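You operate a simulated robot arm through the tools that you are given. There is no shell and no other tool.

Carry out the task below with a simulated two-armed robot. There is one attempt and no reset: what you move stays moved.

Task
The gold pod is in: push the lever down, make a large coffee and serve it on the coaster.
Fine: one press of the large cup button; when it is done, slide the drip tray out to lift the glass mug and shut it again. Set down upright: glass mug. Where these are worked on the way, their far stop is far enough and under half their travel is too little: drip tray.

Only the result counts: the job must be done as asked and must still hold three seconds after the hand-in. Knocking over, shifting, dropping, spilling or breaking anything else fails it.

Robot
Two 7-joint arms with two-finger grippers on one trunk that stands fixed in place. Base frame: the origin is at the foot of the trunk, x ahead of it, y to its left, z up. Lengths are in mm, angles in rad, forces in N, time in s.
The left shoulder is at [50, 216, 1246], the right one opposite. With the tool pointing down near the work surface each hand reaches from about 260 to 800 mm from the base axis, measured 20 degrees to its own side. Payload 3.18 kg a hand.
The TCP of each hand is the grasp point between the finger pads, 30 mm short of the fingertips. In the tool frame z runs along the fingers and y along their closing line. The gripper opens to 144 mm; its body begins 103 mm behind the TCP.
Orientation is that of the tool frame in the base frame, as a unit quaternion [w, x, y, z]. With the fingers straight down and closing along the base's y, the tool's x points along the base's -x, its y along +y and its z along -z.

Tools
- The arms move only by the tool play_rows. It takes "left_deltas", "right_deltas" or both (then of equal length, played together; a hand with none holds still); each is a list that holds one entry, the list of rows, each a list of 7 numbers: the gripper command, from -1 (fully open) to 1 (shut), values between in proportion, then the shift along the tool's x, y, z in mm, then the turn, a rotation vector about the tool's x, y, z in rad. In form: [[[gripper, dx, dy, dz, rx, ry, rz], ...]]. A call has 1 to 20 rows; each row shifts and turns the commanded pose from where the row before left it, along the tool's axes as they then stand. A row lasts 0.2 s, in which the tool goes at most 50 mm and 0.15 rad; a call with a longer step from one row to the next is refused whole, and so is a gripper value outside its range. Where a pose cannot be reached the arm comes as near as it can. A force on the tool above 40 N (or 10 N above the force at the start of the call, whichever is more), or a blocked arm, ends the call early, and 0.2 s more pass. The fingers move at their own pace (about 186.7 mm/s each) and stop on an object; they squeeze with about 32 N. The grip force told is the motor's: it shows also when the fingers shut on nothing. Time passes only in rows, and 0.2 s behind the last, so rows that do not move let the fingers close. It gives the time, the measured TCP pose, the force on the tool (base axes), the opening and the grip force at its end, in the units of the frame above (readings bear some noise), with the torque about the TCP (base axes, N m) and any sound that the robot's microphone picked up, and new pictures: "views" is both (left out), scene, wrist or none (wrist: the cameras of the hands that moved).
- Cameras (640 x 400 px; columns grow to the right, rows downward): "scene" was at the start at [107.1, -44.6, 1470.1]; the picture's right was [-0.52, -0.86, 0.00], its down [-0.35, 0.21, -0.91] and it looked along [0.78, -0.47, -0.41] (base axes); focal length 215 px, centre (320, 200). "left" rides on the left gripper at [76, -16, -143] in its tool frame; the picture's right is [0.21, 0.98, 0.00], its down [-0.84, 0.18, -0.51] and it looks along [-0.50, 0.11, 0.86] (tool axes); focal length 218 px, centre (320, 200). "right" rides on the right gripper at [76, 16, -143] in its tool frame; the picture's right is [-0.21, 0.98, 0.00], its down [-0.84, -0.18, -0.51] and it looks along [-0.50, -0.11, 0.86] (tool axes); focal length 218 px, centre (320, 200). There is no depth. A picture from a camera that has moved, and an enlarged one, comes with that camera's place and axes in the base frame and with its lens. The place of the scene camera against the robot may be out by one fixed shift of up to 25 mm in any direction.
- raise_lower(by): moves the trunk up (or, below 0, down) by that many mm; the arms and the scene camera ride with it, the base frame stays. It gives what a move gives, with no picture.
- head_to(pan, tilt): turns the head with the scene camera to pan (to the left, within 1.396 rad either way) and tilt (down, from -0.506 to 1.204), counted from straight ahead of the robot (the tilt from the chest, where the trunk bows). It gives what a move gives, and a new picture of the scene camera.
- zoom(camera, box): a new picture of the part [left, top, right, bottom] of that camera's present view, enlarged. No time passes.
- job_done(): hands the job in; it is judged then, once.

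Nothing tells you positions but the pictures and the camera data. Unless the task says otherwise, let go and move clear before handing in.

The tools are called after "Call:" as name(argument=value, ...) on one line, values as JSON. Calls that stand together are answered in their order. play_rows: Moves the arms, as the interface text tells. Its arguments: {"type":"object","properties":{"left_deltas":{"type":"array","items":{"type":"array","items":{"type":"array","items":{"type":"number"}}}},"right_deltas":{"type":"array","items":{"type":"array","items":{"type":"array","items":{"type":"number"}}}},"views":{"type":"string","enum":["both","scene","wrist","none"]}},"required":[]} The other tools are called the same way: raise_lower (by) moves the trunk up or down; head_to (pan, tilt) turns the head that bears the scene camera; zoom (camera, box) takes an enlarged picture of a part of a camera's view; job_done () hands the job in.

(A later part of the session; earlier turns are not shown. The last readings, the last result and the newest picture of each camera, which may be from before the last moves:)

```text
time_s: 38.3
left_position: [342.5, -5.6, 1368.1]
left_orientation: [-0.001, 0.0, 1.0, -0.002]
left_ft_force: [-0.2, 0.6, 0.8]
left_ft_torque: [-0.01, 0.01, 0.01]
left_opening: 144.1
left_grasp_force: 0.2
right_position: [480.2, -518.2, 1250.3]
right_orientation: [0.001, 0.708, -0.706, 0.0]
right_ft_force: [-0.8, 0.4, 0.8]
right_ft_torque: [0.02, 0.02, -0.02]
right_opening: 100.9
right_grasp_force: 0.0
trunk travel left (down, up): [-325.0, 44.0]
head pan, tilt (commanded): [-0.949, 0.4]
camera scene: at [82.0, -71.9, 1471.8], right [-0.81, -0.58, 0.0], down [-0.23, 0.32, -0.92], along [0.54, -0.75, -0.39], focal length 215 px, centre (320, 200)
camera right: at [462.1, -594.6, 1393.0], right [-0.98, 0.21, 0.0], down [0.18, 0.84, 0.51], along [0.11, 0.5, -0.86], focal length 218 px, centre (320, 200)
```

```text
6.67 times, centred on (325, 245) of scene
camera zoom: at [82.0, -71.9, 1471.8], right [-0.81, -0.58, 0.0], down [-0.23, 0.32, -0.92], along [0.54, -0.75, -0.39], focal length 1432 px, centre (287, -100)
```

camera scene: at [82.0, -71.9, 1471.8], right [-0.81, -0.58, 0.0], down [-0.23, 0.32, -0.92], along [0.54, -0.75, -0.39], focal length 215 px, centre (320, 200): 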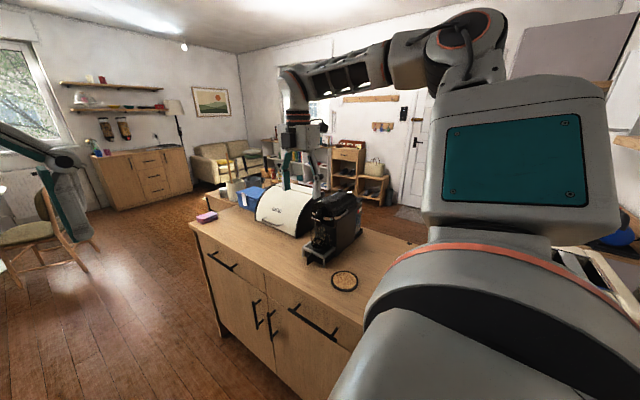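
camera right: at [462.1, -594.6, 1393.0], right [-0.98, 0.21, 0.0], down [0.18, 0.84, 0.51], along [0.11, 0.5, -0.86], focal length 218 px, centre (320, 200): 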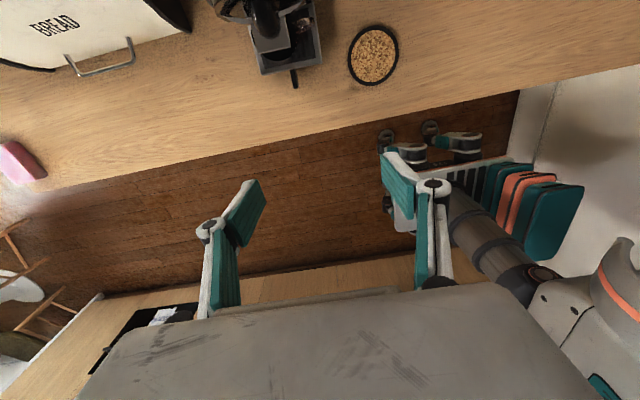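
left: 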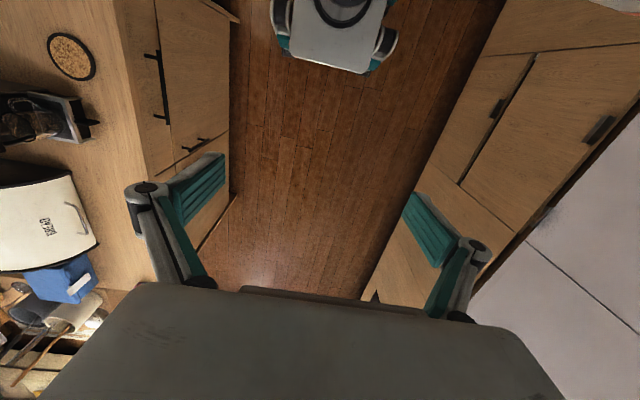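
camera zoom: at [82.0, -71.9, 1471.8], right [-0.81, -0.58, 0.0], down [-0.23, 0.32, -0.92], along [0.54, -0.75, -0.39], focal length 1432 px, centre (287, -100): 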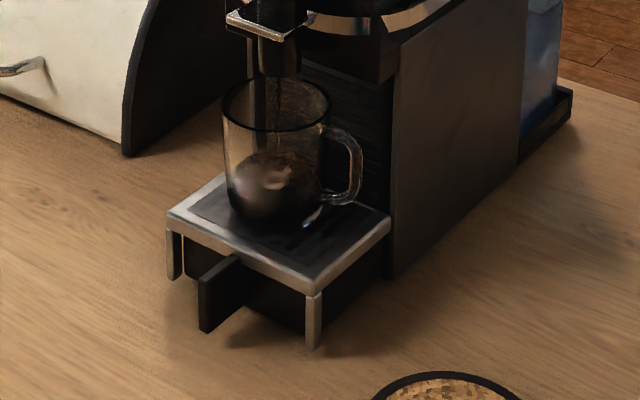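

Coffee is pouring into the mug. The tray handle is an upright fin near x≈502, y -596 to -569, z 920 to 958. While it brews I'll tilt the hand so its body leans away from the machine and go to a pre-grasp in front of the fin.

Call:
play_rows(right_deltas=[[[0.17, 0, 0, 0, 0, 0.1375, 0], [0.17, 0, 0, 0, 0, 0.1375, 0], [0.17, 0, 0, 0, 0, 0.1375, 0], [0.17, 0, 0, 0, 0, 0.1375, 0], [0.17, -18.8, -3.7, 37.9, 0, 0, 0], [0.17, -18.8, -3.7, 37.9, 0, 0, 0], [0.17, -18.8, -3.7, 37.9, 0, 0, 0], [0.17, -18.8, -3.7, 37.9, 0, 0, 0]]], views="both")

Call:
zoom(camera="scene", box=[295, 180, 375, 280])

```text
time_s: 40.1
left_position: [343.7, -6.5, 1367.5]
left_orientation: [-0.001, 0.0, 1.0, 0.0]
left_ft_force: [-0.3, 0.5, 1.0]
left_ft_torque: [0.02, -0.01, -0.03]
left_opening: 143.7
left_grasp_force: 0.0
right_position: [495.5, -532.2, 1083.1]
right_orientation: [-0.192, -0.68, 0.681, -0.192]
right_ft_force: [0.0, -1.1, -0.4]
right_ft_torque: [0.0, -0.01, 0.01]
right_opening: 59.8
right_grasp_force: 0.0
trunk travel left (down, up): [-325.0, 44.0]
head pan, tilt (commanded): [-0.949, 0.4]
camera scene: at [82.8, -72.3, 1471.7], right [-0.81, -0.58, 0.0], down [-0.23, 0.32, -0.92], along [0.54, -0.75, -0.39], focal length 215 px, centre (320, 200)
camera right: at [478.4, -524.9, 1243.8], right [-0.98, 0.18, -0.11], down [0.18, 0.98, -0.01], along [0.11, -0.03, -0.99], focal length 218 px, centre (320, 200)
```

scene: 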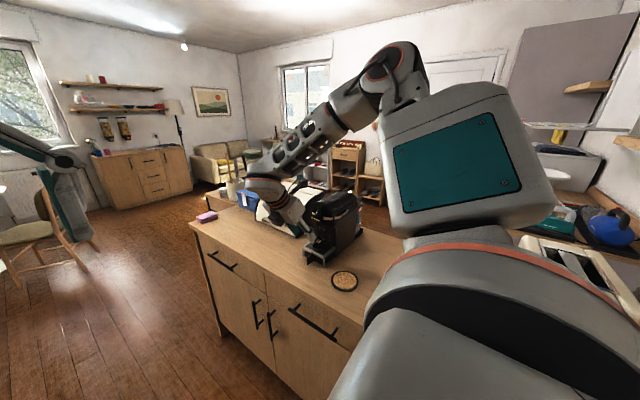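
right: 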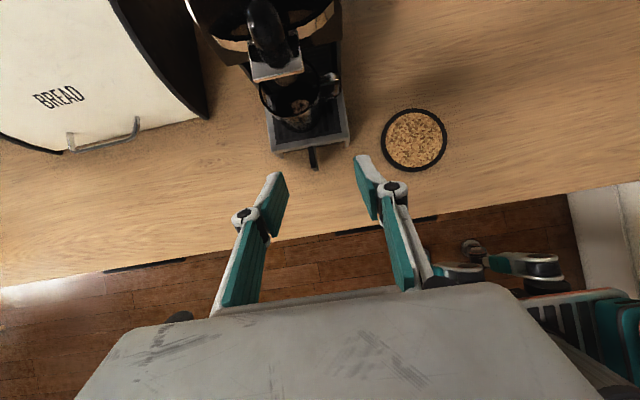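

```text
4.00 times, centred on (335, 230) of scene
camera zoom: at [82.8, -72.3, 1471.7], right [-0.81, -0.58, 0.0], down [-0.23, 0.32, -0.92], along [0.54, -0.75, -0.39], focal length 859 px, centre (260, 80)
```

zoom: 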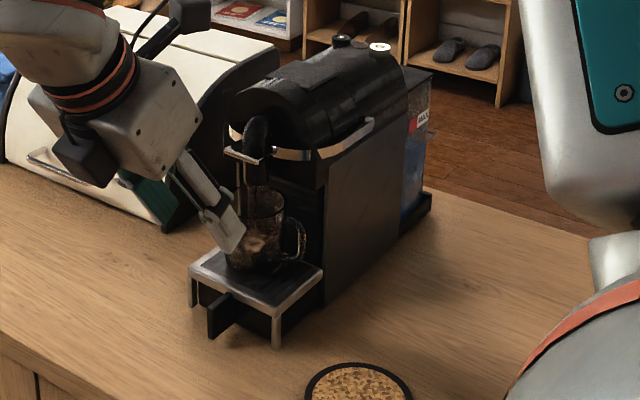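

I have a near-vertical view down onto the tray and fin. Zooming to measure them precisely.

Call:
zoom(camera="right", box=[240, 40, 370, 180])

```text
2.86 times, centred on (305, 110) of right
camera zoom: at [478.4, -524.9, 1243.8], right [-0.98, 0.18, -0.11], down [0.18, 0.98, -0.01], along [0.11, -0.03, -0.99], focal length 624 px, centre (363, 457)
```

zoom: 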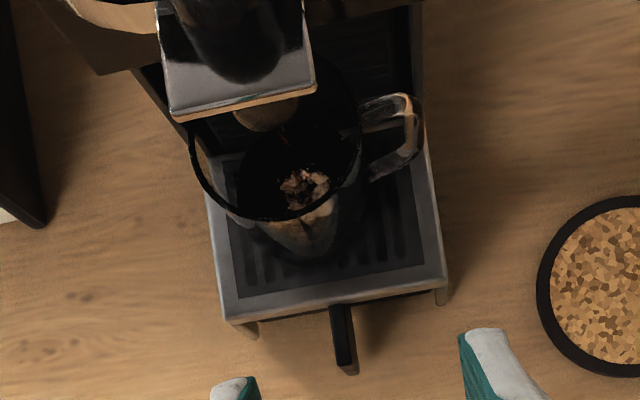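

In this close view the fin sits at x≈512, y -604 to -577, slightly off my first estimate. I'll move to a pre-grasp 50 mm short of it, then wait there for the brew to finish.

Call:
play_rows(right_deltas=[[[0.17, -10.3, -5.7, 32.4, 0, 0, 0], [0.17, -10.3, -5.7, 32.4, 0, 0, 0], [0.17, -10.3, -5.7, 32.4, 0, 0, 0], [0.17, 0, 0, 0, 0, 0, 0]]], views="wrist")

Call:
zoom(camera="scene", box=[295, 200, 365, 280])

Call:
zoom(camera="right", box=[230, 20, 390, 200])

```text
time_s: 41.1
left_position: [342.0, -5.0, 1367.7]
left_orientation: [0.001, -0.001, 1.0, -0.002]
left_ft_force: [-1.0, 0.6, 0.2]
left_ft_torque: [-0.02, -0.08, 0.0]
left_opening: 144.1
left_grasp_force: 0.1
right_position: [510.4, -555.8, 984.4]
right_orientation: [-0.191, -0.68, 0.681, -0.193]
right_ft_force: [-0.2, 0.7, 0.5]
right_ft_torque: [0.0, -0.03, 0.0]
right_opening: 59.8
right_grasp_force: 0.1
trunk travel left (down, up): [-325.0, 44.0]
head pan, tilt (commanded): [-0.949, 0.4]
camera right: at [494.0, -547.0, 1145.8], right [-0.98, 0.18, -0.11], down [0.18, 0.98, -0.01], along [0.11, -0.03, -0.99], focal length 218 px, centre (320, 200)
```

right: 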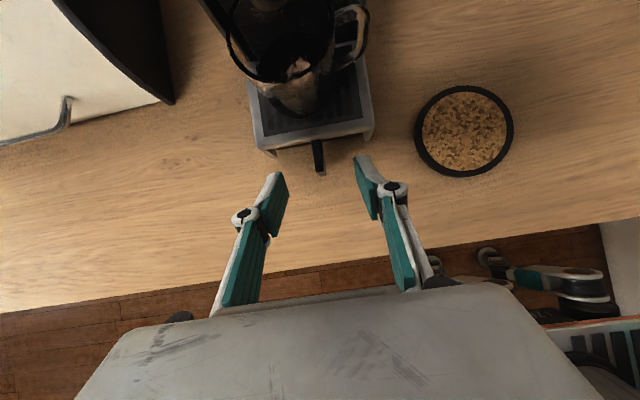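

```text
5.00 times, centred on (330, 240) of scene
camera zoom: at [81.1, -71.4, 1472.0], right [-0.81, -0.58, 0.0], down [-0.23, 0.32, -0.92], along [0.54, -0.75, -0.39], focal length 1074 px, centre (270, 0)
```

zoom: 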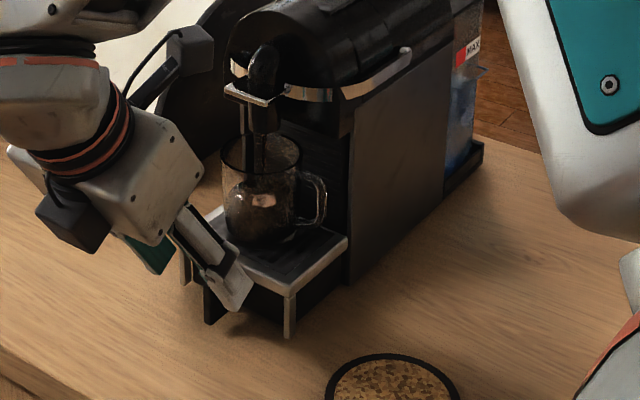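

```text
2.22 times, centred on (310, 110) of right
camera zoom: at [494.0, -547.0, 1145.8], right [-0.98, 0.18, -0.11], down [0.18, 0.98, -0.01], along [0.11, -0.03, -0.99], focal length 485 px, centre (342, 400)
```

zoom: 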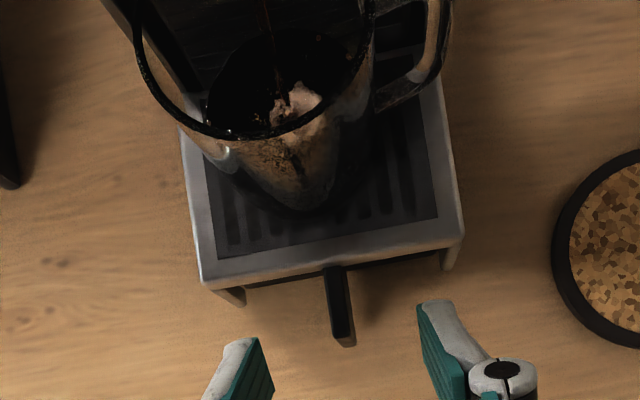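

The fin lines up between the fingers, and the coffee level is still rising. I'll wait here for the brewing to end.

Call:
play_rows(right_deltas=[[[0.17, 0, 0, 0, 0, 0, 0], [0.17, 0, 0, 0, 0, 0, 0], [0.17, 0, 0, 0, 0, 0, 0], [0.17, 0, 0, 0, 0, 0, 0], [0.17, 0, 0, 0, 0, 0, 0], [0.17, 0, 0, 0, 0, 0, 0], [0.17, 0, 0, 0, 0, 0, 0], [0.17, 0, 0, 0, 0, 0, 0], [0.17, 0, 0, 0, 0, 0, 0], [0.17, 0, 0, 0, 0, 0, 0], [0.17, 0, 0, 0, 0, 0, 0], [0.17, 0, 0, 0, 0, 0, 0], [0.17, 0, 0, 0, 0, 0, 0], [0.17, 0, 0, 0, 0, 0, 0], [0.17, 0, 0, 0, 0, 0, 0], [0.17, 0, 0, 0, 0, 0, 0], [0.17, 0, 0, 0, 0, 0, 0], [0.17, 0, 0, 0, 0, 0, 0], [0.17, 0, 0, 0, 0, 0, 0], [0.17, 0, 0, 0, 0, 0, 0]]], views="none")

Call:
zoom(camera="scene", box=[295, 180, 375, 280])

```text
time_s: 45.3
left_position: [342.4, -6.9, 1367.6]
left_orientation: [0.0, -0.001, 1.0, -0.002]
left_ft_force: [0.7, -0.4, 0.2]
left_ft_torque: [0.01, -0.04, 0.01]
left_opening: 144.1
left_grasp_force: 0.0
right_position: [512.6, -556.2, 983.8]
right_orientation: [-0.193, -0.68, 0.681, -0.192]
right_ft_force: [-0.1, -0.5, 0.2]
right_ft_torque: [-0.02, 0.03, -0.03]
right_opening: 59.9
right_grasp_force: 0.2
trunk travel left (down, up): [-325.0, 44.0]
head pan, tilt (commanded): [-0.949, 0.4]
```

```text
4.00 times, centred on (335, 230) of scene
camera zoom: at [82.0, -72.0, 1471.8], right [-0.81, -0.58, 0.0], down [-0.23, 0.32, -0.92], along [0.54, -0.75, -0.39], focal length 859 px, centre (260, 80)
```

zoom: 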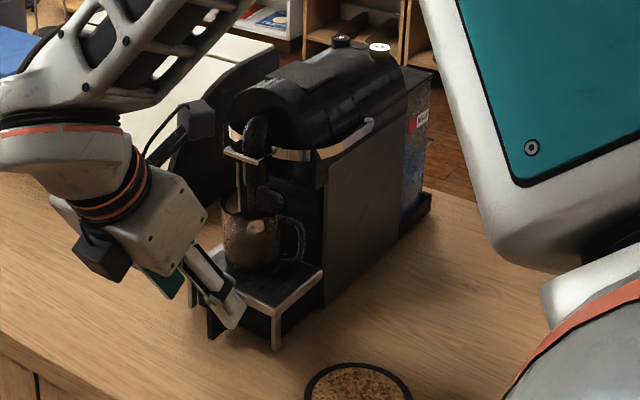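

The ring is still lit and the coffee still pouring, so I wait longer.

Call:
play_rows(right_deltas=[[[0.17, 0, 0, 0, 0, 0, 0], [0.17, 0, 0, 0, 0, 0, 0], [0.17, 0, 0, 0, 0, 0, 0], [0.17, 0, 0, 0, 0, 0, 0], [0.17, 0, 0, 0, 0, 0, 0], [0.17, 0, 0, 0, 0, 0, 0], [0.17, 0, 0, 0, 0, 0, 0], [0.17, 0, 0, 0, 0, 0, 0], [0.17, 0, 0, 0, 0, 0, 0], [0.17, 0, 0, 0, 0, 0, 0], [0.17, 0, 0, 0, 0, 0, 0], [0.17, 0, 0, 0, 0, 0, 0], [0.17, 0, 0, 0, 0, 0, 0], [0.17, 0, 0, 0, 0, 0, 0], [0.17, 0, 0, 0, 0, 0, 0], [0.17, 0, 0, 0, 0, 0, 0], [0.17, 0, 0, 0, 0, 0, 0], [0.17, 0, 0, 0, 0, 0, 0], [0.17, 0, 0, 0, 0, 0, 0], [0.17, 0, 0, 0, 0, 0, 0]]], views="none")

Call:
zoom(camera="scene", box=[295, 180, 375, 280])

Call:
zoom(camera="right", box=[230, 0, 390, 100])

```text
time_s: 49.5
left_position: [342.7, -6.1, 1367.5]
left_orientation: [0.0, -0.001, 1.0, -0.002]
left_ft_force: [0.5, 1.0, -0.1]
left_ft_torque: [-0.01, -0.02, 0.0]
left_opening: 143.8
left_grasp_force: 0.0
right_position: [512.8, -556.6, 983.9]
right_orientation: [0.191, 0.681, -0.68, 0.192]
right_ft_force: [-0.4, 0.2, -0.3]
right_ft_torque: [-0.03, 0.01, 0.01]
right_opening: 59.9
right_grasp_force: 0.1
trunk travel left (down, up): [-325.0, 44.0]
head pan, tilt (commanded): [-0.949, 0.4]
```

```text
4.00 times, centred on (335, 230) of scene
camera zoom: at [82.0, -72.0, 1471.8], right [-0.81, -0.58, 0.0], down [-0.23, 0.32, -0.92], along [0.54, -0.75, -0.39], focal length 859 px, centre (260, 80)
```

zoom: 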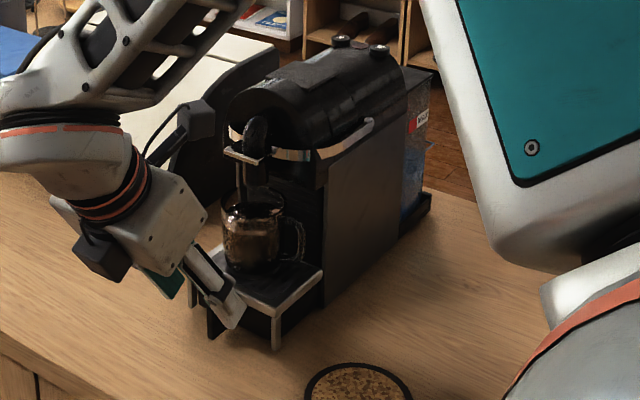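

```text
4.00 times, centred on (310, 50) of right
camera zoom: at [494.6, -547.4, 1145.4], right [-0.98, 0.18, -0.11], down [0.18, 0.98, -0.01], along [0.11, -0.03, -0.99], focal length 873 px, centre (360, 800)
```

zoom: 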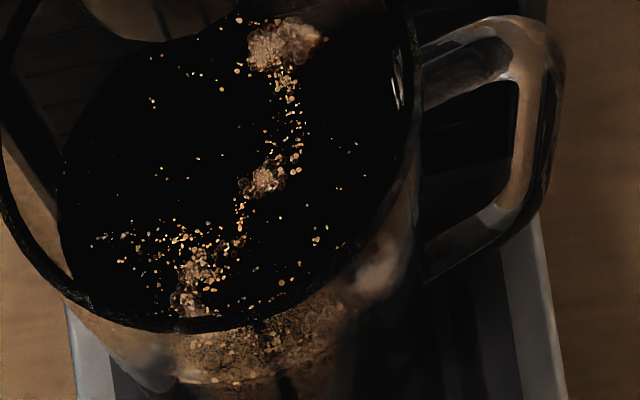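

The ring has gone dark and the stream has stopped: the brew is done. Now I advance onto the fin with the fingers open, then close.

Call:
play_rows(right_deltas=[[[0.17, 0, 0.6, 16, 0, 0, 0], [0.17, 0, 0.6, 16, 0, 0, 0], [0.17, 0, 0.6, 16, 0, 0, 0], [0.17, 0, 0, 0, 0, 0, 0]]], views="wrist")

Call:
zoom(camera="right", box=[240, 60, 400, 220])

Call:
zoom(camera="scene", box=[300, 220, 350, 280])

```text
time_s: 50.5
left_position: [342.7, -6.4, 1367.8]
left_orientation: [0.0, -0.001, 1.0, -0.002]
left_ft_force: [0.3, 0.2, -0.5]
left_ft_torque: [-0.03, -0.06, -0.02]
left_opening: 143.9
left_grasp_force: 0.1
right_position: [510.4, -581.8, 942.8]
right_orientation: [-0.192, -0.68, 0.681, -0.192]
right_ft_force: [-0.4, -0.3, -0.1]
right_ft_torque: [0.0, 0.01, 0.02]
right_opening: 59.6
right_grasp_force: 0.0
trunk travel left (down, up): [-325.0, 44.0]
head pan, tilt (commanded): [-0.949, 0.4]
camera right: at [492.9, -573.6, 1103.9], right [-0.98, 0.18, -0.11], down [0.18, 0.98, -0.01], along [0.11, -0.03, -0.99], focal length 218 px, centre (320, 200)
```

right: 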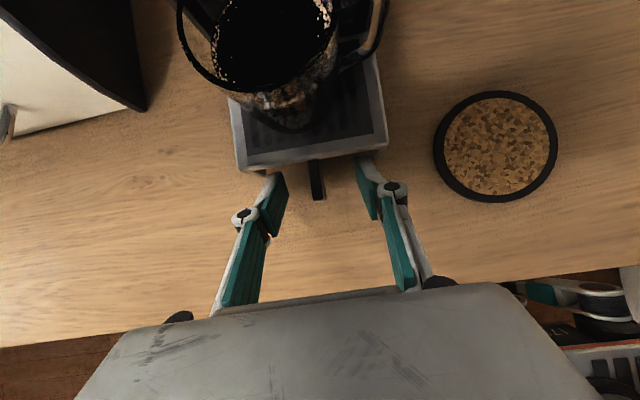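

```text
2.50 times, centred on (320, 140) of right
camera zoom: at [492.9, -573.6, 1103.9], right [-0.98, 0.18, -0.11], down [0.18, 0.98, -0.01], along [0.11, -0.03, -0.99], focal length 546 px, centre (320, 350)
```

zoom: 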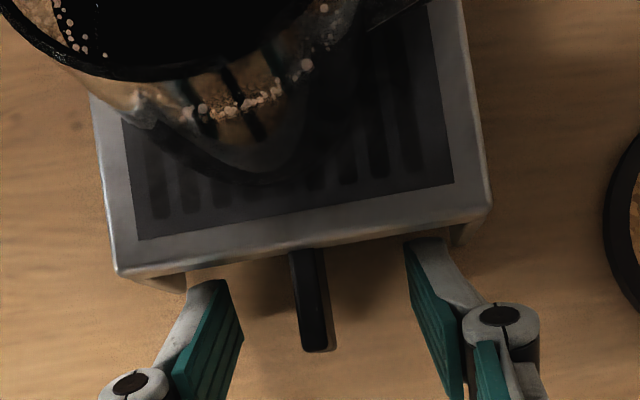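

```text
6.67 times, centred on (325, 250) of scene
camera zoom: at [81.7, -71.5, 1471.9], right [-0.81, -0.58, 0.0], down [-0.23, 0.32, -0.92], along [0.54, -0.75, -0.39], focal length 1432 px, centre (287, -133)
```

zoom: 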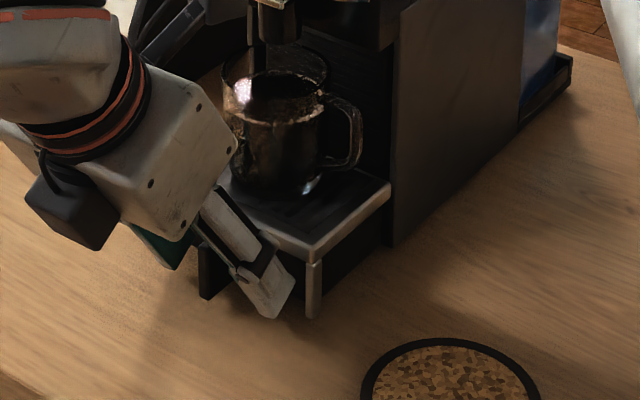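

The fin lies between the pads, about 3 mm off centre. I'll centre the hand and close on it.

Call:
play_rows(right_deltas=[[[0.17, 0, -3, 0, 0, 0, 0], [0.6, 0, 0, 0, 0, 0, 0], [1, 0, 0, 0, 0, 0, 0], [1, 0, 0, 0, 0, 0, 0], [1, 0, 0, 0, 0, 0, 0]]], views="wrist")

Call:
zoom(camera="right", box=[240, 60, 400, 220])

```text
time_s: 51.7
left_position: [341.2, -6.1, 1368.2]
left_orientation: [0.001, -0.001, 1.0, -0.001]
left_ft_force: [0.3, -0.1, -0.3]
left_ft_torque: [0.01, -0.02, -0.01]
left_opening: 144.2
left_grasp_force: 0.0
right_position: [510.9, -583.0, 943.4]
right_orientation: [-0.192, -0.679, 0.682, -0.191]
right_ft_force: [-6.6, 1.1, -0.5]
right_ft_torque: [-0.11, -0.24, -0.81]
right_opening: 8.1
right_grasp_force: 31.7
trunk travel left (down, up): [-325.0, 44.0]
head pan, tilt (commanded): [-0.949, 0.4]
camera right: at [494.7, -574.1, 1103.8], right [-0.98, 0.18, -0.11], down [0.18, 0.98, -0.01], along [0.11, -0.03, -0.99], focal length 218 px, centre (320, 200)
```

right: 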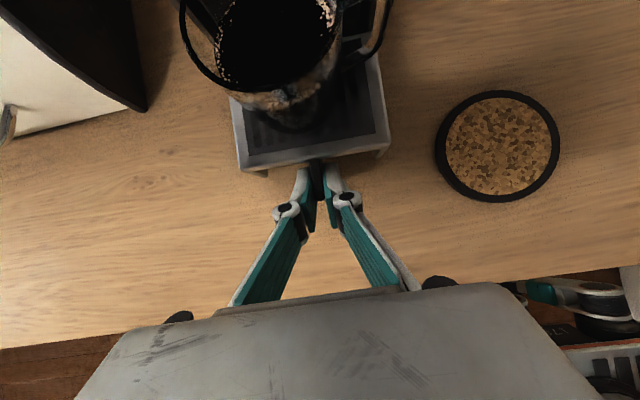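

```text
2.50 times, centred on (320, 140) of right
camera zoom: at [494.7, -574.1, 1103.8], right [-0.98, 0.18, -0.11], down [0.18, 0.98, -0.01], along [0.11, -0.03, -0.99], focal length 546 px, centre (320, 350)
```

zoom: 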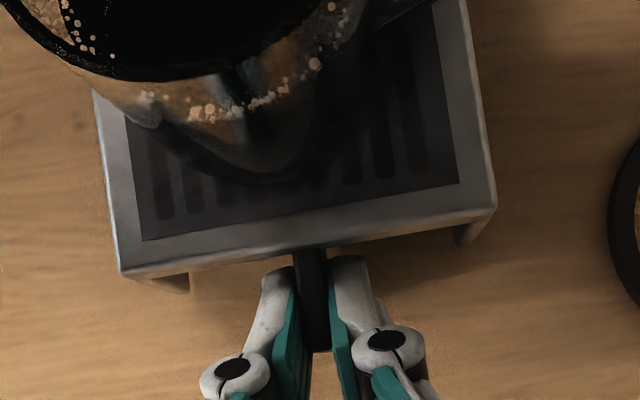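

The fin is firmly held (8 mm opening, 32 N). Now I pull slowly straight along +y so the coffee doesn't slosh.

Call:
play_rows(right_deltas=[[[1, -1.7, 0, -1.05, 0, 0, 0], [1, -3.4, 0, -2.1, 0, 0, 0], [1, -4.26, 0, -2.61, 0, 0, 0], [1, -4.26, 0, -2.61, 0, 0, 0], [1, -4.26, 0, -2.61, 0, 0, 0], [1, -4.26, 0, -2.61, 0, 0, 0], [1, -4.26, 0, -2.61, 0, 0, 0], [1, -3.4, 0, -2.1, 0, 0, 0]]], views="wrist")

Call:
zoom(camera="scene", box=[295, 190, 375, 290])

```text
time_s: 53.5
left_position: [343.3, -5.1, 1367.7]
left_orientation: [-0.001, -0.001, 1.0, -0.002]
left_ft_force: [0.6, -0.1, 0.0]
left_ft_torque: [0.03, 0.01, 0.01]
left_opening: 143.9
left_grasp_force: 0.1
right_position: [513.3, -546.4, 943.4]
right_orientation: [0.191, 0.681, -0.68, 0.193]
right_ft_force: [2.7, -0.5, -0.1]
right_ft_torque: [0.04, -0.28, -0.72]
right_opening: 8.0
right_grasp_force: 32.0
trunk travel left (down, up): [-325.0, 44.0]
head pan, tilt (commanded): [-0.949, 0.4]
camera right: at [495.4, -538.4, 1103.8], right [-0.98, 0.18, -0.11], down [0.18, 0.98, -0.01], along [0.11, -0.03, -0.99], focal length 218 px, centre (320, 200)
```

right: 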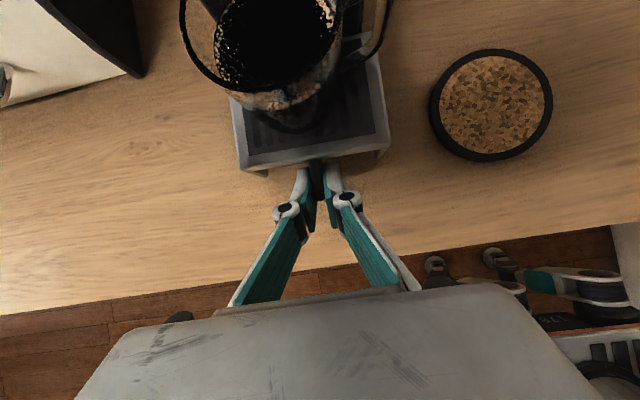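

```text
4.00 times, centred on (335, 240) of scene
camera zoom: at [82.1, -72.0, 1471.8], right [-0.81, -0.58, 0.0], down [-0.23, 0.32, -0.92], along [0.54, -0.75, -0.39], focal length 859 px, centre (260, 40)
```

zoom: 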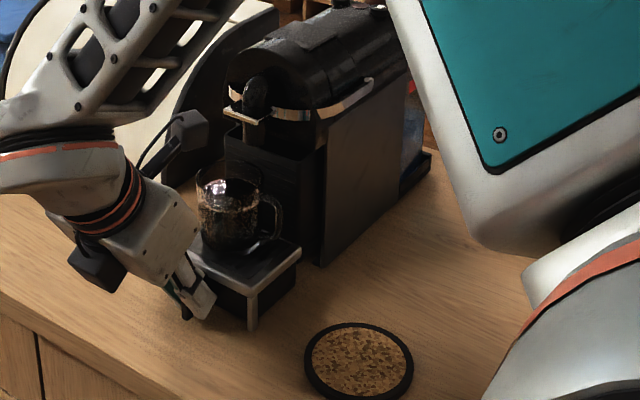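

Tray and mug slide together with almost no force. Continuing slowly toward the far stop.

Call:
play_rows(right_deltas=[[[1, -2.6, 0, -1.6, 0, 0, 0], [1, -4.26, 0, -2.61, 0, 0, 0], [1, -4.26, 0, -2.61, 0, 0, 0], [1, -4.26, 0, -2.61, 0, 0, 0], [1, -2.6, 0, -1.6, 0, 0, 0]]], views="none")

Call:
zoom(camera="scene", box=[295, 190, 375, 290])

```text
time_s: 54.7
left_position: [342.7, -5.6, 1368.2]
left_orientation: [-0.001, 0.0, 1.0, -0.002]
left_ft_force: [0.2, 0.2, 0.1]
left_ft_torque: [0.02, 0.02, 0.01]
left_opening: 143.8
left_grasp_force: 0.1
right_position: [513.6, -526.1, 942.9]
right_orientation: [0.191, 0.681, -0.68, 0.193]
right_ft_force: [7.5, -2.2, 5.6]
right_ft_torque: [0.02, -0.52, -0.6]
right_opening: 8.0
right_grasp_force: 32.1
trunk travel left (down, up): [-325.0, 44.0]
head pan, tilt (commanded): [-0.949, 0.4]
```

```text
4.00 times, centred on (335, 240) of scene
camera zoom: at [82.4, -71.7, 1471.8], right [-0.81, -0.58, 0.0], down [-0.23, 0.32, -0.92], along [0.54, -0.75, -0.39], focal length 859 px, centre (260, 40)
```

zoom: 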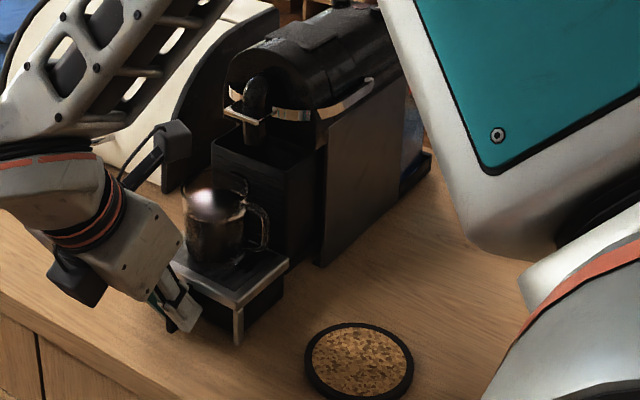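

About 57 mm out so far, with a small sideways force building: the rail runs slightly toward +x. I'll correct the direction and keep pulling.

Call:
play_rows(right_deltas=[[[1, -2.6, -0.8, -1.6, 0, 0, 0], [1, -4.26, -0.8, -2.61, 0, 0, 0], [1, -4.26, -0.8, -2.61, 0, 0, 0], [1, -4.26, -0.6, -2.61, 0, 0, 0], [1, -2.6, -0.3, -1.6, 0, 0, 0]]], views="none")

Call:
zoom(camera="scene", box=[295, 190, 375, 290])

```text
time_s: 55.9
left_position: [342.9, -5.7, 1367.1]
left_orientation: [0.001, -0.001, 1.0, -0.001]
left_ft_force: [0.8, 0.2, -0.2]
left_ft_torque: [0.01, 0.02, 0.02]
left_opening: 143.9
left_grasp_force: 0.0
right_position: [513.8, -505.3, 943.0]
right_orientation: [-0.192, -0.68, 0.681, -0.192]
right_ft_force: [-4.5, -0.2, 7.5]
right_ft_torque: [-0.11, -0.25, -0.79]
right_opening: 7.9
right_grasp_force: 32.3
trunk travel left (down, up): [-325.0, 44.0]
head pan, tilt (commanded): [-0.949, 0.4]
```

```text
4.00 times, centred on (335, 240) of scene
camera zoom: at [80.9, -71.5, 1471.9], right [-0.81, -0.58, 0.0], down [-0.23, 0.32, -0.92], along [0.54, -0.75, -0.39], focal length 859 px, centre (260, 40)
```

zoom: 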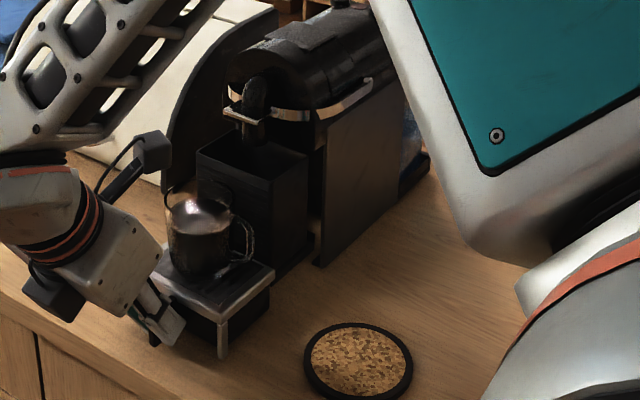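

78 mm out and still sliding freely. I keep going in small steps and watch for the stop.

Call:
play_rows(right_deltas=[[[1, -2.6, 0.2, -1.8, 0, 0, 0], [1, -4.26, -0.1, -2.8, 0, 0, 0], [1, -4.26, -0.1, -2.8, 0, 0, 0], [1, -4.26, -0.1, -2.7, 0, 0, 0], [1, -2.6, -0.1, -1.6, 0, 0, 0]]], views="none")

Call:
zoom(camera="scene", box=[295, 190, 375, 290])

```text
time_s: 57.1
left_position: [341.2, -6.0, 1367.5]
left_orientation: [0.0, -0.001, 1.0, -0.003]
left_ft_force: [-0.5, 1.0, -0.7]
left_ft_torque: [0.0, 0.03, -0.02]
left_opening: 143.6
left_grasp_force: 0.0
right_position: [514.5, -482.2, 943.7]
right_orientation: [-0.192, -0.68, 0.681, -0.192]
right_ft_force: [-7.6, -0.3, 6.7]
right_ft_torque: [-0.1, -0.17, -0.86]
right_opening: 7.9
right_grasp_force: 32.2
trunk travel left (down, up): [-325.0, 44.0]
head pan, tilt (commanded): [-0.949, 0.4]
```

```text
4.00 times, centred on (335, 240) of scene
camera zoom: at [80.6, -71.5, 1471.9], right [-0.81, -0.58, 0.0], down [-0.23, 0.32, -0.92], along [0.54, -0.75, -0.39], focal length 859 px, centre (260, 40)
```

zoom: 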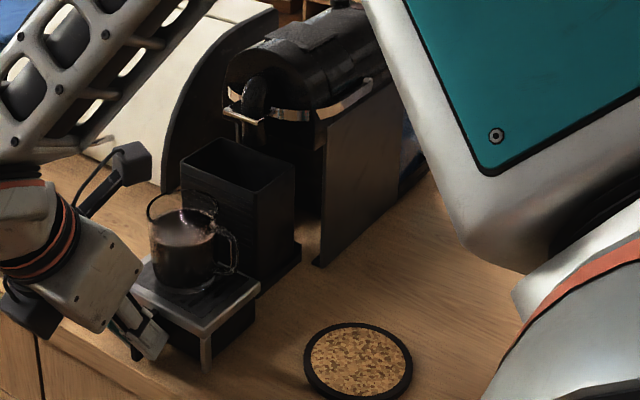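

101 mm out, with the pod bin almost clear of the housing. I'll go a little further to feel the stop, easing the sideways force.

Call:
play_rows(right_deltas=[[[1, -2.6, 0.6, -1.8, 0, 0, 0], [1, -2.6, 0.4, -1.8, 0, 0, 0], [1, -2.6, 0.1, -1.8, 0, 0, 0], [1, -2.6, 0.1, -1.7, 0, 0, 0]]], views="wrist")

Call:
zoom(camera="scene", box=[295, 190, 375, 290])

```text
time_s: 58.1
left_position: [343.4, -7.3, 1368.2]
left_orientation: [0.0, -0.001, 1.0, -0.001]
left_ft_force: [-0.1, -0.1, -0.7]
left_ft_torque: [0.0, -0.04, 0.0]
left_opening: 144.1
left_grasp_force: 0.1
right_position: [515.2, -470.7, 943.2]
right_orientation: [0.191, 0.681, -0.68, 0.193]
right_ft_force: [-5.3, 0.8, 0.8]
right_ft_torque: [-0.19, -0.2, -0.81]
right_opening: 7.9
right_grasp_force: 31.7
trunk travel left (down, up): [-325.0, 44.0]
head pan, tilt (commanded): [-0.949, 0.4]
camera right: at [497.5, -462.4, 1103.7], right [-0.98, 0.18, -0.11], down [0.18, 0.98, -0.01], along [0.11, -0.03, -0.99], focal length 218 px, centre (320, 200)
```

right: 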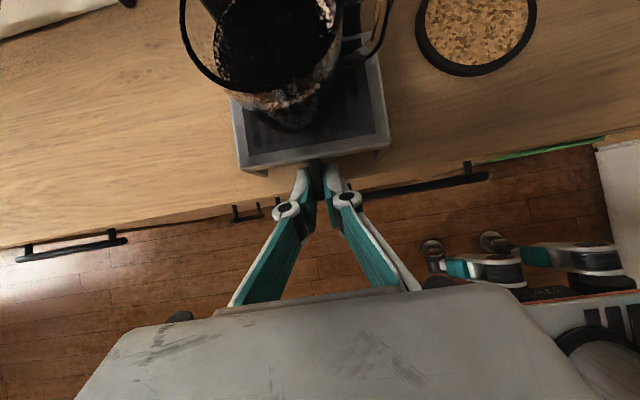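

```text
4.00 times, centred on (335, 240) of scene
camera zoom: at [81.3, -71.9, 1471.8], right [-0.81, -0.58, 0.0], down [-0.23, 0.32, -0.92], along [0.54, -0.75, -0.39], focal length 859 px, centre (260, 40)
```

zoom: 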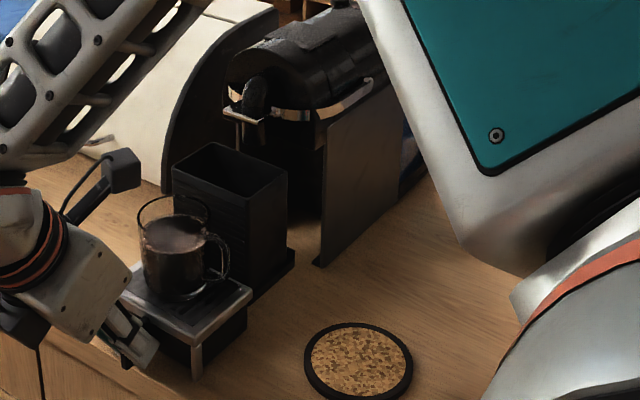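

112 mm out: the mug is well clear of spout and lever, with the fin tip near the counter edge, so I stop here. I release the fin and back the hand straight off along the fingers.

Call:
play_rows(right_deltas=[[[0.6, 0, 0, 0, 0, 0, 0], [0.3, 0, 0, 0, 0, 0, 0], [0.3, 0, 0, 0, 0, 0, 0], [0.3, 0, 0, -15, 0, 0, 0], [0.3, 0, 0, -30, 0, 0, 0], [0.3, 0, 0, -40, 0, 0, 0], [0.3, 10, 0, -40, 0, 0, 0], [0.3, 20, 0, -40, 0, 0, 0], [0.3, 20, 0, -40, 0, 0, 0]]], views="wrist")

Call:
zoom(camera="scene", box=[295, 190, 375, 290])

Call:
zoom(camera="right", box=[230, 20, 390, 180])

```text
time_s: 60.1
left_position: [342.9, -5.3, 1368.2]
left_orientation: [-0.001, 0.0, 1.0, -0.001]
left_ft_force: [0.5, 0.0, -0.1]
left_ft_torque: [-0.01, 0.03, 0.01]
left_opening: 144.1
left_grasp_force: 0.0
right_position: [513.3, -407.3, 1144.9]
right_orientation: [0.191, 0.681, -0.68, 0.193]
right_ft_force: [-1.5, 1.1, 0.8]
right_ft_torque: [-0.03, -0.03, 0.02]
right_opening: 50.4
right_grasp_force: 0.1
trunk travel left (down, up): [-325.0, 44.0]
head pan, tilt (commanded): [-0.949, 0.4]
camera right: at [495.6, -398.2, 1305.3], right [-0.98, 0.18, -0.11], down [0.18, 0.98, -0.01], along [0.11, -0.03, -0.99], focal length 218 px, centre (320, 200)
```

right: 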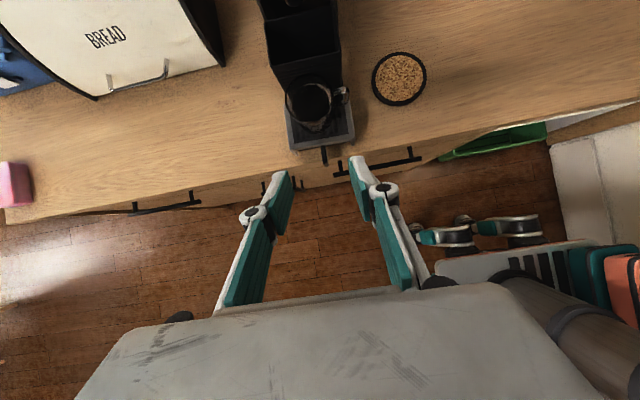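

```text
4.00 times, centred on (335, 240) of scene
camera zoom: at [81.2, -71.5, 1471.9], right [-0.81, -0.58, 0.0], down [-0.23, 0.32, -0.92], along [0.54, -0.75, -0.39], focal length 859 px, centre (260, 40)
```

zoom: 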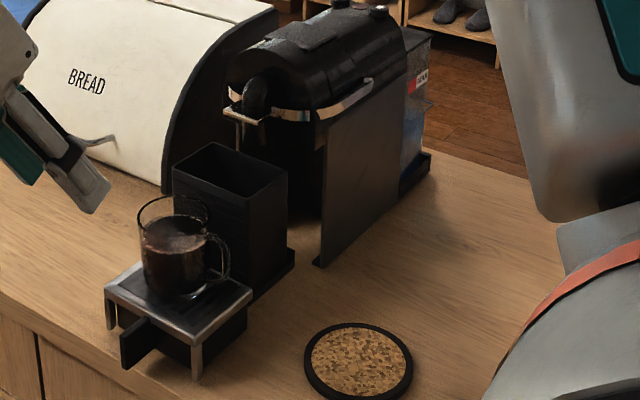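

```text
2.50 times, centred on (310, 100) of right
camera zoom: at [495.6, -398.2, 1305.3], right [-0.98, 0.18, -0.11], down [0.18, 0.98, -0.01], along [0.11, -0.03, -0.99], focal length 546 px, centre (345, 450)
```

zoom: 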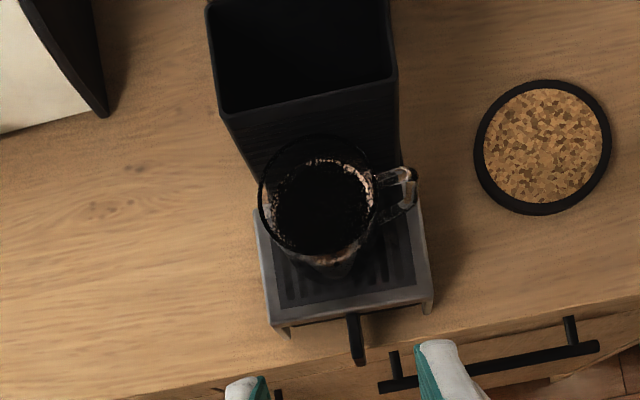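

The mug rim centre triangulates to [516, -538, 1023], diameter about 63 mm, with its handle toward -x and the pod bin only about 12 mm behind it. The best grasp is along x: one pad on the handle's outer bar, the other on the opposite wall. I'll move above it with a slight lean away from the machine.

Call:
play_rows(right_deltas=[[[-0.2, 0, 0, 0, 0, -0.1, 0], [-0.528, 0, 0, 0, 0, -0.1, 0], [-0.528, 28.3, 1.5, 14.3, 0, 0, 0], [-0.528, 28.3, 1.5, 14.3, 0, 0, 0], [-0.528, 28.3, 1.5, 14.3, 0, 0, 0], [-0.528, 28.3, 1.5, 14.3, 0, 0, 0], [-0.528, 0, 0, 0, 0, 0, 0]]], views="wrist")

Call:
zoom(camera="right", box=[220, 50, 420, 240])

Call:
zoom(camera="scene", box=[295, 190, 375, 290])

```text
time_s: 61.7
left_position: [343.0, -5.9, 1368.0]
left_orientation: [-0.001, -0.001, 1.0, -0.001]
left_ft_force: [-0.4, -0.5, -0.3]
left_ft_torque: [-0.01, 0.01, -0.02]
left_opening: 144.1
left_grasp_force: 0.0
right_position: [509.9, -533.2, 1128.5]
right_orientation: [0.123, 0.696, -0.696, 0.124]
right_ft_force: [0.2, 0.0, 1.1]
right_ft_torque: [0.02, 0.01, -0.03]
right_opening: 109.9
right_grasp_force: 0.0
trunk travel left (down, up): [-325.0, 44.0]
head pan, tilt (commanded): [-0.949, 0.4]
camera right: at [491.5, -556.4, 1288.0], right [-0.98, 0.2, -0.07], down [0.18, 0.97, 0.19], along [0.11, 0.17, -0.98], focal length 218 px, centre (320, 200)
```

right: 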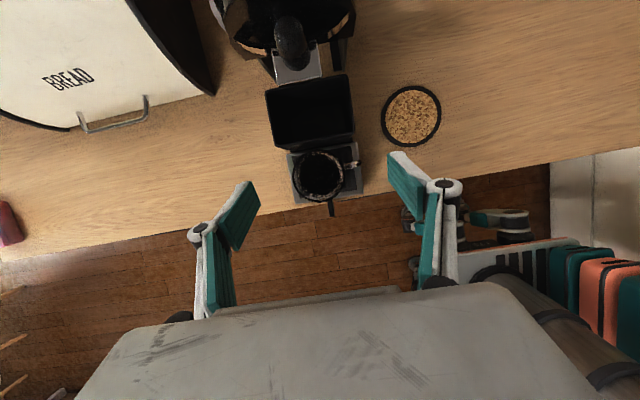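

```text
2.11 times, centred on (320, 145) of right
camera zoom: at [491.5, -556.4, 1288.0], right [-0.98, 0.2, -0.07], down [0.18, 0.97, 0.19], along [0.11, 0.17, -0.98], focal length 460 px, centre (320, 316)
```

zoom: 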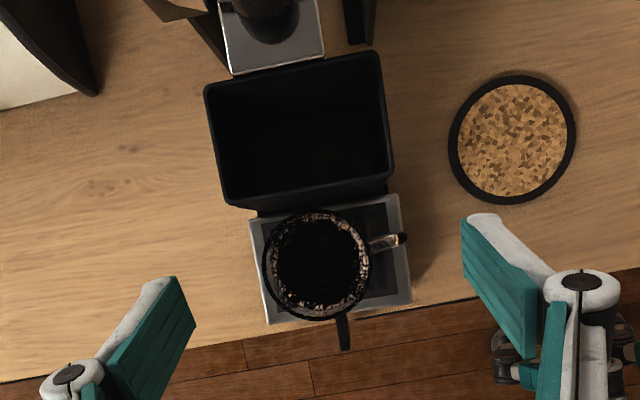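

```text
4.00 times, centred on (335, 240) of scene
camera zoom: at [82.1, -71.5, 1471.8], right [-0.81, -0.58, 0.0], down [-0.23, 0.32, -0.92], along [0.54, -0.75, -0.39], focal length 859 px, centre (260, 40)
```

zoom: 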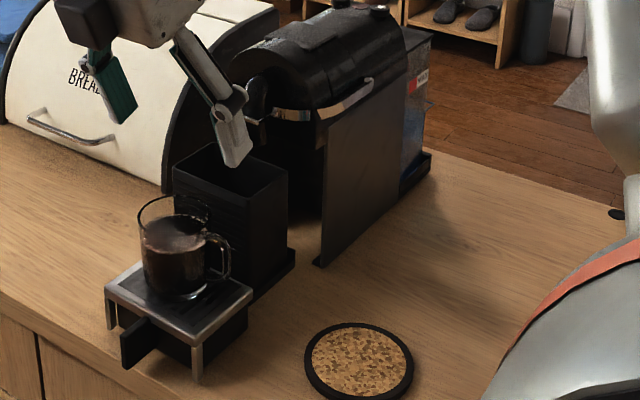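

Seen from above: rim centre about [517, -540], handle end about [463, -542.5], so the grasp centre is x≈506, y≈-541. I descend part-way with the fingers 110 mm apart and re-check.

Call:
play_rows(right_deltas=[[[-0.528, -9, 1.1, 26, 0, 0, 0], [-0.528, -9, 1.1, 26, 0, 0, 0], [-0.528, -9, 1.1, 26, 0, 0, 0], [-0.528, 0, 0, 0, 0, 0, 0]]], views="wrist")

Call:
zoom(camera="right", box=[220, 50, 420, 240])

Call:
zoom(camera="scene", box=[295, 190, 375, 290])

```text
time_s: 62.7
left_position: [342.8, -7.6, 1369.0]
left_orientation: [0.001, -0.002, 1.0, -0.002]
left_ft_force: [1.5, 0.6, 0.8]
left_ft_torque: [0.02, -0.03, 0.01]
left_opening: 143.9
left_grasp_force: 0.1
right_position: [504.5, -532.4, 1047.1]
right_orientation: [0.123, 0.696, -0.696, 0.124]
right_ft_force: [-0.5, 0.1, 0.1]
right_ft_torque: [0.01, 0.03, 0.01]
right_opening: 110.2
right_grasp_force: 0.1
trunk travel left (down, up): [-325.0, 44.0]
head pan, tilt (commanded): [-0.949, 0.4]
camera right: at [486.8, -556.4, 1206.1], right [-0.98, 0.2, -0.07], down [0.18, 0.97, 0.19], along [0.11, 0.17, -0.98], focal length 218 px, centre (320, 200)
```

right: 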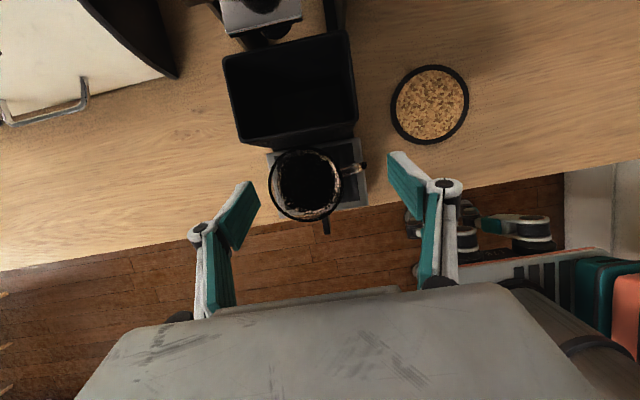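

```text
2.11 times, centred on (320, 145) of right
camera zoom: at [486.8, -556.4, 1206.1], right [-0.98, 0.2, -0.07], down [0.18, 0.97, 0.19], along [0.11, 0.17, -0.98], focal length 460 px, centre (320, 316)
```

zoom: 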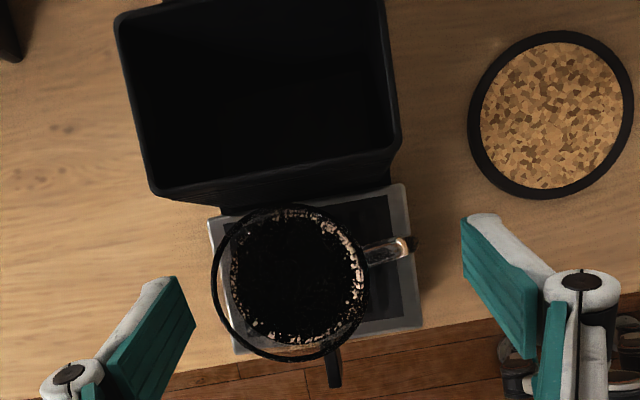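

```text
4.00 times, centred on (335, 240) of scene
camera zoom: at [81.5, -71.8, 1471.9], right [-0.81, -0.58, 0.0], down [-0.23, 0.32, -0.92], along [0.54, -0.75, -0.39], focal length 859 px, centre (260, 40)
```

zoom: 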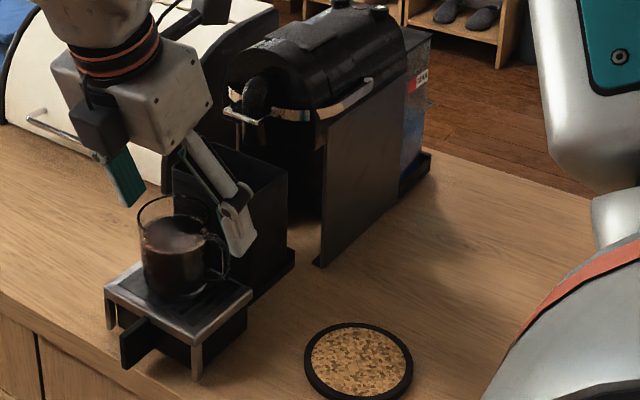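

Measurements agree: rim centre [516, -540], handle tip x≈462. Lowering the last 43 mm so the pads straddle the handle bar and the opposite wall.

Call:
play_rows(right_deltas=[[[-0.528, -5.5, -0.35, 20.9, 0, 0, 0], [-0.528, -5.5, -0.35, 20.9, 0, 0, 0], [-0.528, 0, 0, 0, 0, 0, 0]]], views="wrist")

Call:
zoom(camera="right", box=[200, 80, 420, 260])

Call:
zoom(camera="scene", box=[300, 220, 350, 280])

```text
time_s: 63.5
left_position: [342.6, -5.4, 1367.8]
left_orientation: [0.0, -0.001, 1.0, -0.001]
left_ft_force: [0.1, 0.4, 0.7]
left_ft_torque: [0.0, -0.05, -0.02]
left_opening: 144.2
left_grasp_force: 0.1
right_position: [505.0, -537.5, 1004.1]
right_orientation: [-0.123, -0.696, 0.696, -0.124]
right_ft_force: [0.4, 0.5, -0.6]
right_ft_torque: [-0.02, -0.04, 0.0]
right_opening: 110.3
right_grasp_force: 0.0
trunk travel left (down, up): [-325.0, 44.0]
head pan, tilt (commanded): [-0.949, 0.4]
camera right: at [488.1, -561.8, 1163.3], right [-0.98, 0.2, -0.07], down [0.18, 0.97, 0.19], along [0.11, 0.17, -0.98], focal length 218 px, centre (320, 200)
```

right: 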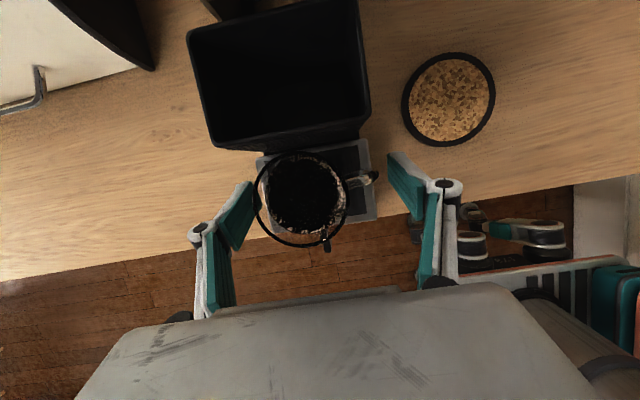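

```text
2.22 times, centred on (310, 170) of right
camera zoom: at [488.1, -561.8, 1163.3], right [-0.98, 0.2, -0.07], down [0.18, 0.97, 0.19], along [0.11, 0.17, -0.98], focal length 485 px, centre (342, 267)
```

zoom: 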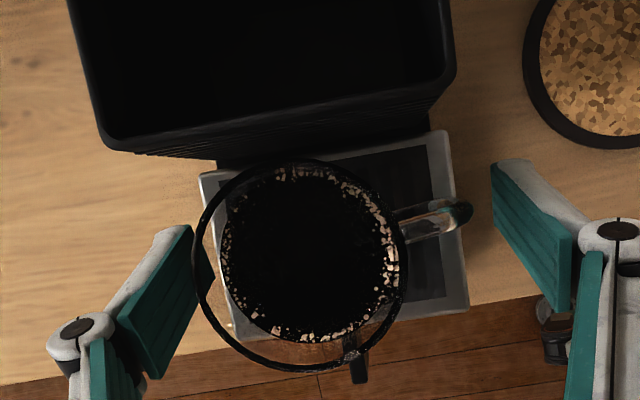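

```text
6.67 times, centred on (325, 250) of scene
camera zoom: at [81.7, -71.9, 1471.8], right [-0.81, -0.58, 0.0], down [-0.23, 0.32, -0.92], along [0.54, -0.75, -0.39], focal length 1432 px, centre (287, -133)
```

zoom: 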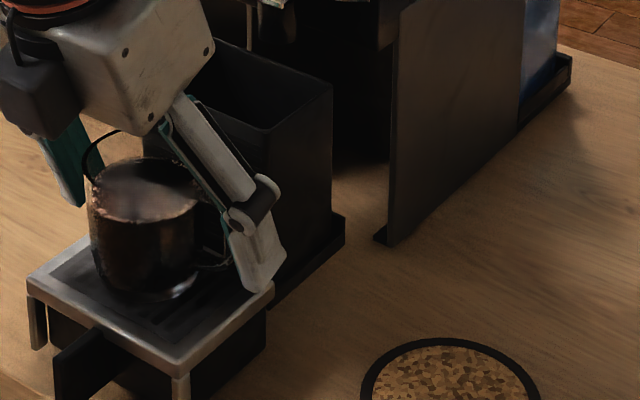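

The pads straddle the mug well. I'll shift 5 mm toward +y to centre them on the wall, then close gradually so the mug isn't jolted.

Call:
play_rows(right_deltas=[[[-0.528, -4.7, 0, -1.7, 0, 0, 0], [-0.45, 0, 0, 0, 0, 0, 0], [-0.39, 0, 0, 0, 0, 0, 0], [-0.34, 0, 0, 0, 0, 0, 0], [-0.3, 0, 0, 0, 0, 0, 0], [-0.27, 0, 0, 0, 0, 0, 0], [-0.24, 0, 0, 0, 0, 0, 0], [-0.22, 0, 0, 0, 0, 0, 0], [-0.2, 0, 0, 0, 0, 0, 0], [-0.18, 0, 0, 0, 0, 0, 0]]], views="wrist")

Call:
zoom(camera="right", box=[200, 80, 420, 260])

```text
time_s: 65.7
left_position: [343.0, -6.3, 1368.1]
left_orientation: [-0.001, 0.0, 1.0, -0.002]
left_ft_force: [-0.6, -0.1, 0.2]
left_ft_torque: [-0.01, -0.03, 0.0]
left_opening: 143.8
left_grasp_force: 0.0
right_position: [505.9, -533.0, 1004.5]
right_orientation: [-0.125, -0.696, 0.696, -0.124]
right_ft_force: [-0.2, 0.4, -0.3]
right_ft_torque: [0.0, 0.0, -0.01]
right_opening: 85.5
right_grasp_force: 0.4
trunk travel left (down, up): [-325.0, 44.0]
head pan, tilt (commanded): [-0.949, 0.4]
camera right: at [488.5, -556.4, 1163.4], right [-0.98, 0.2, -0.07], down [0.18, 0.97, 0.19], along [0.11, 0.17, -0.98], focal length 218 px, centre (320, 200)
```

right: 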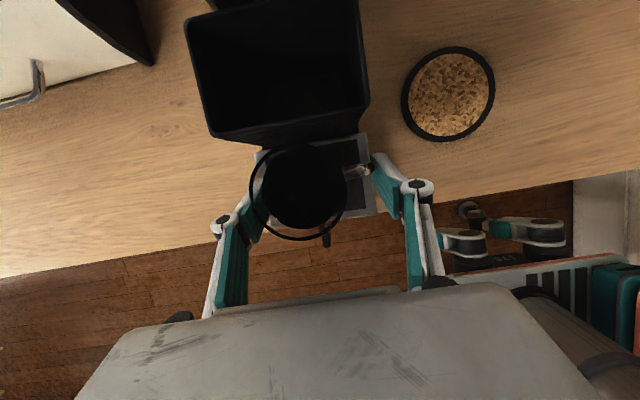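

```text
2.22 times, centred on (310, 170) of right
camera zoom: at [488.5, -556.4, 1163.4], right [-0.98, 0.2, -0.07], down [0.18, 0.97, 0.19], along [0.11, 0.17, -0.98], focal length 485 px, centre (342, 267)
```

zoom: 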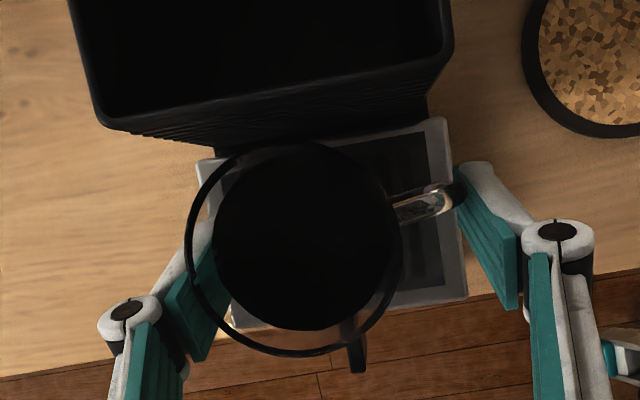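

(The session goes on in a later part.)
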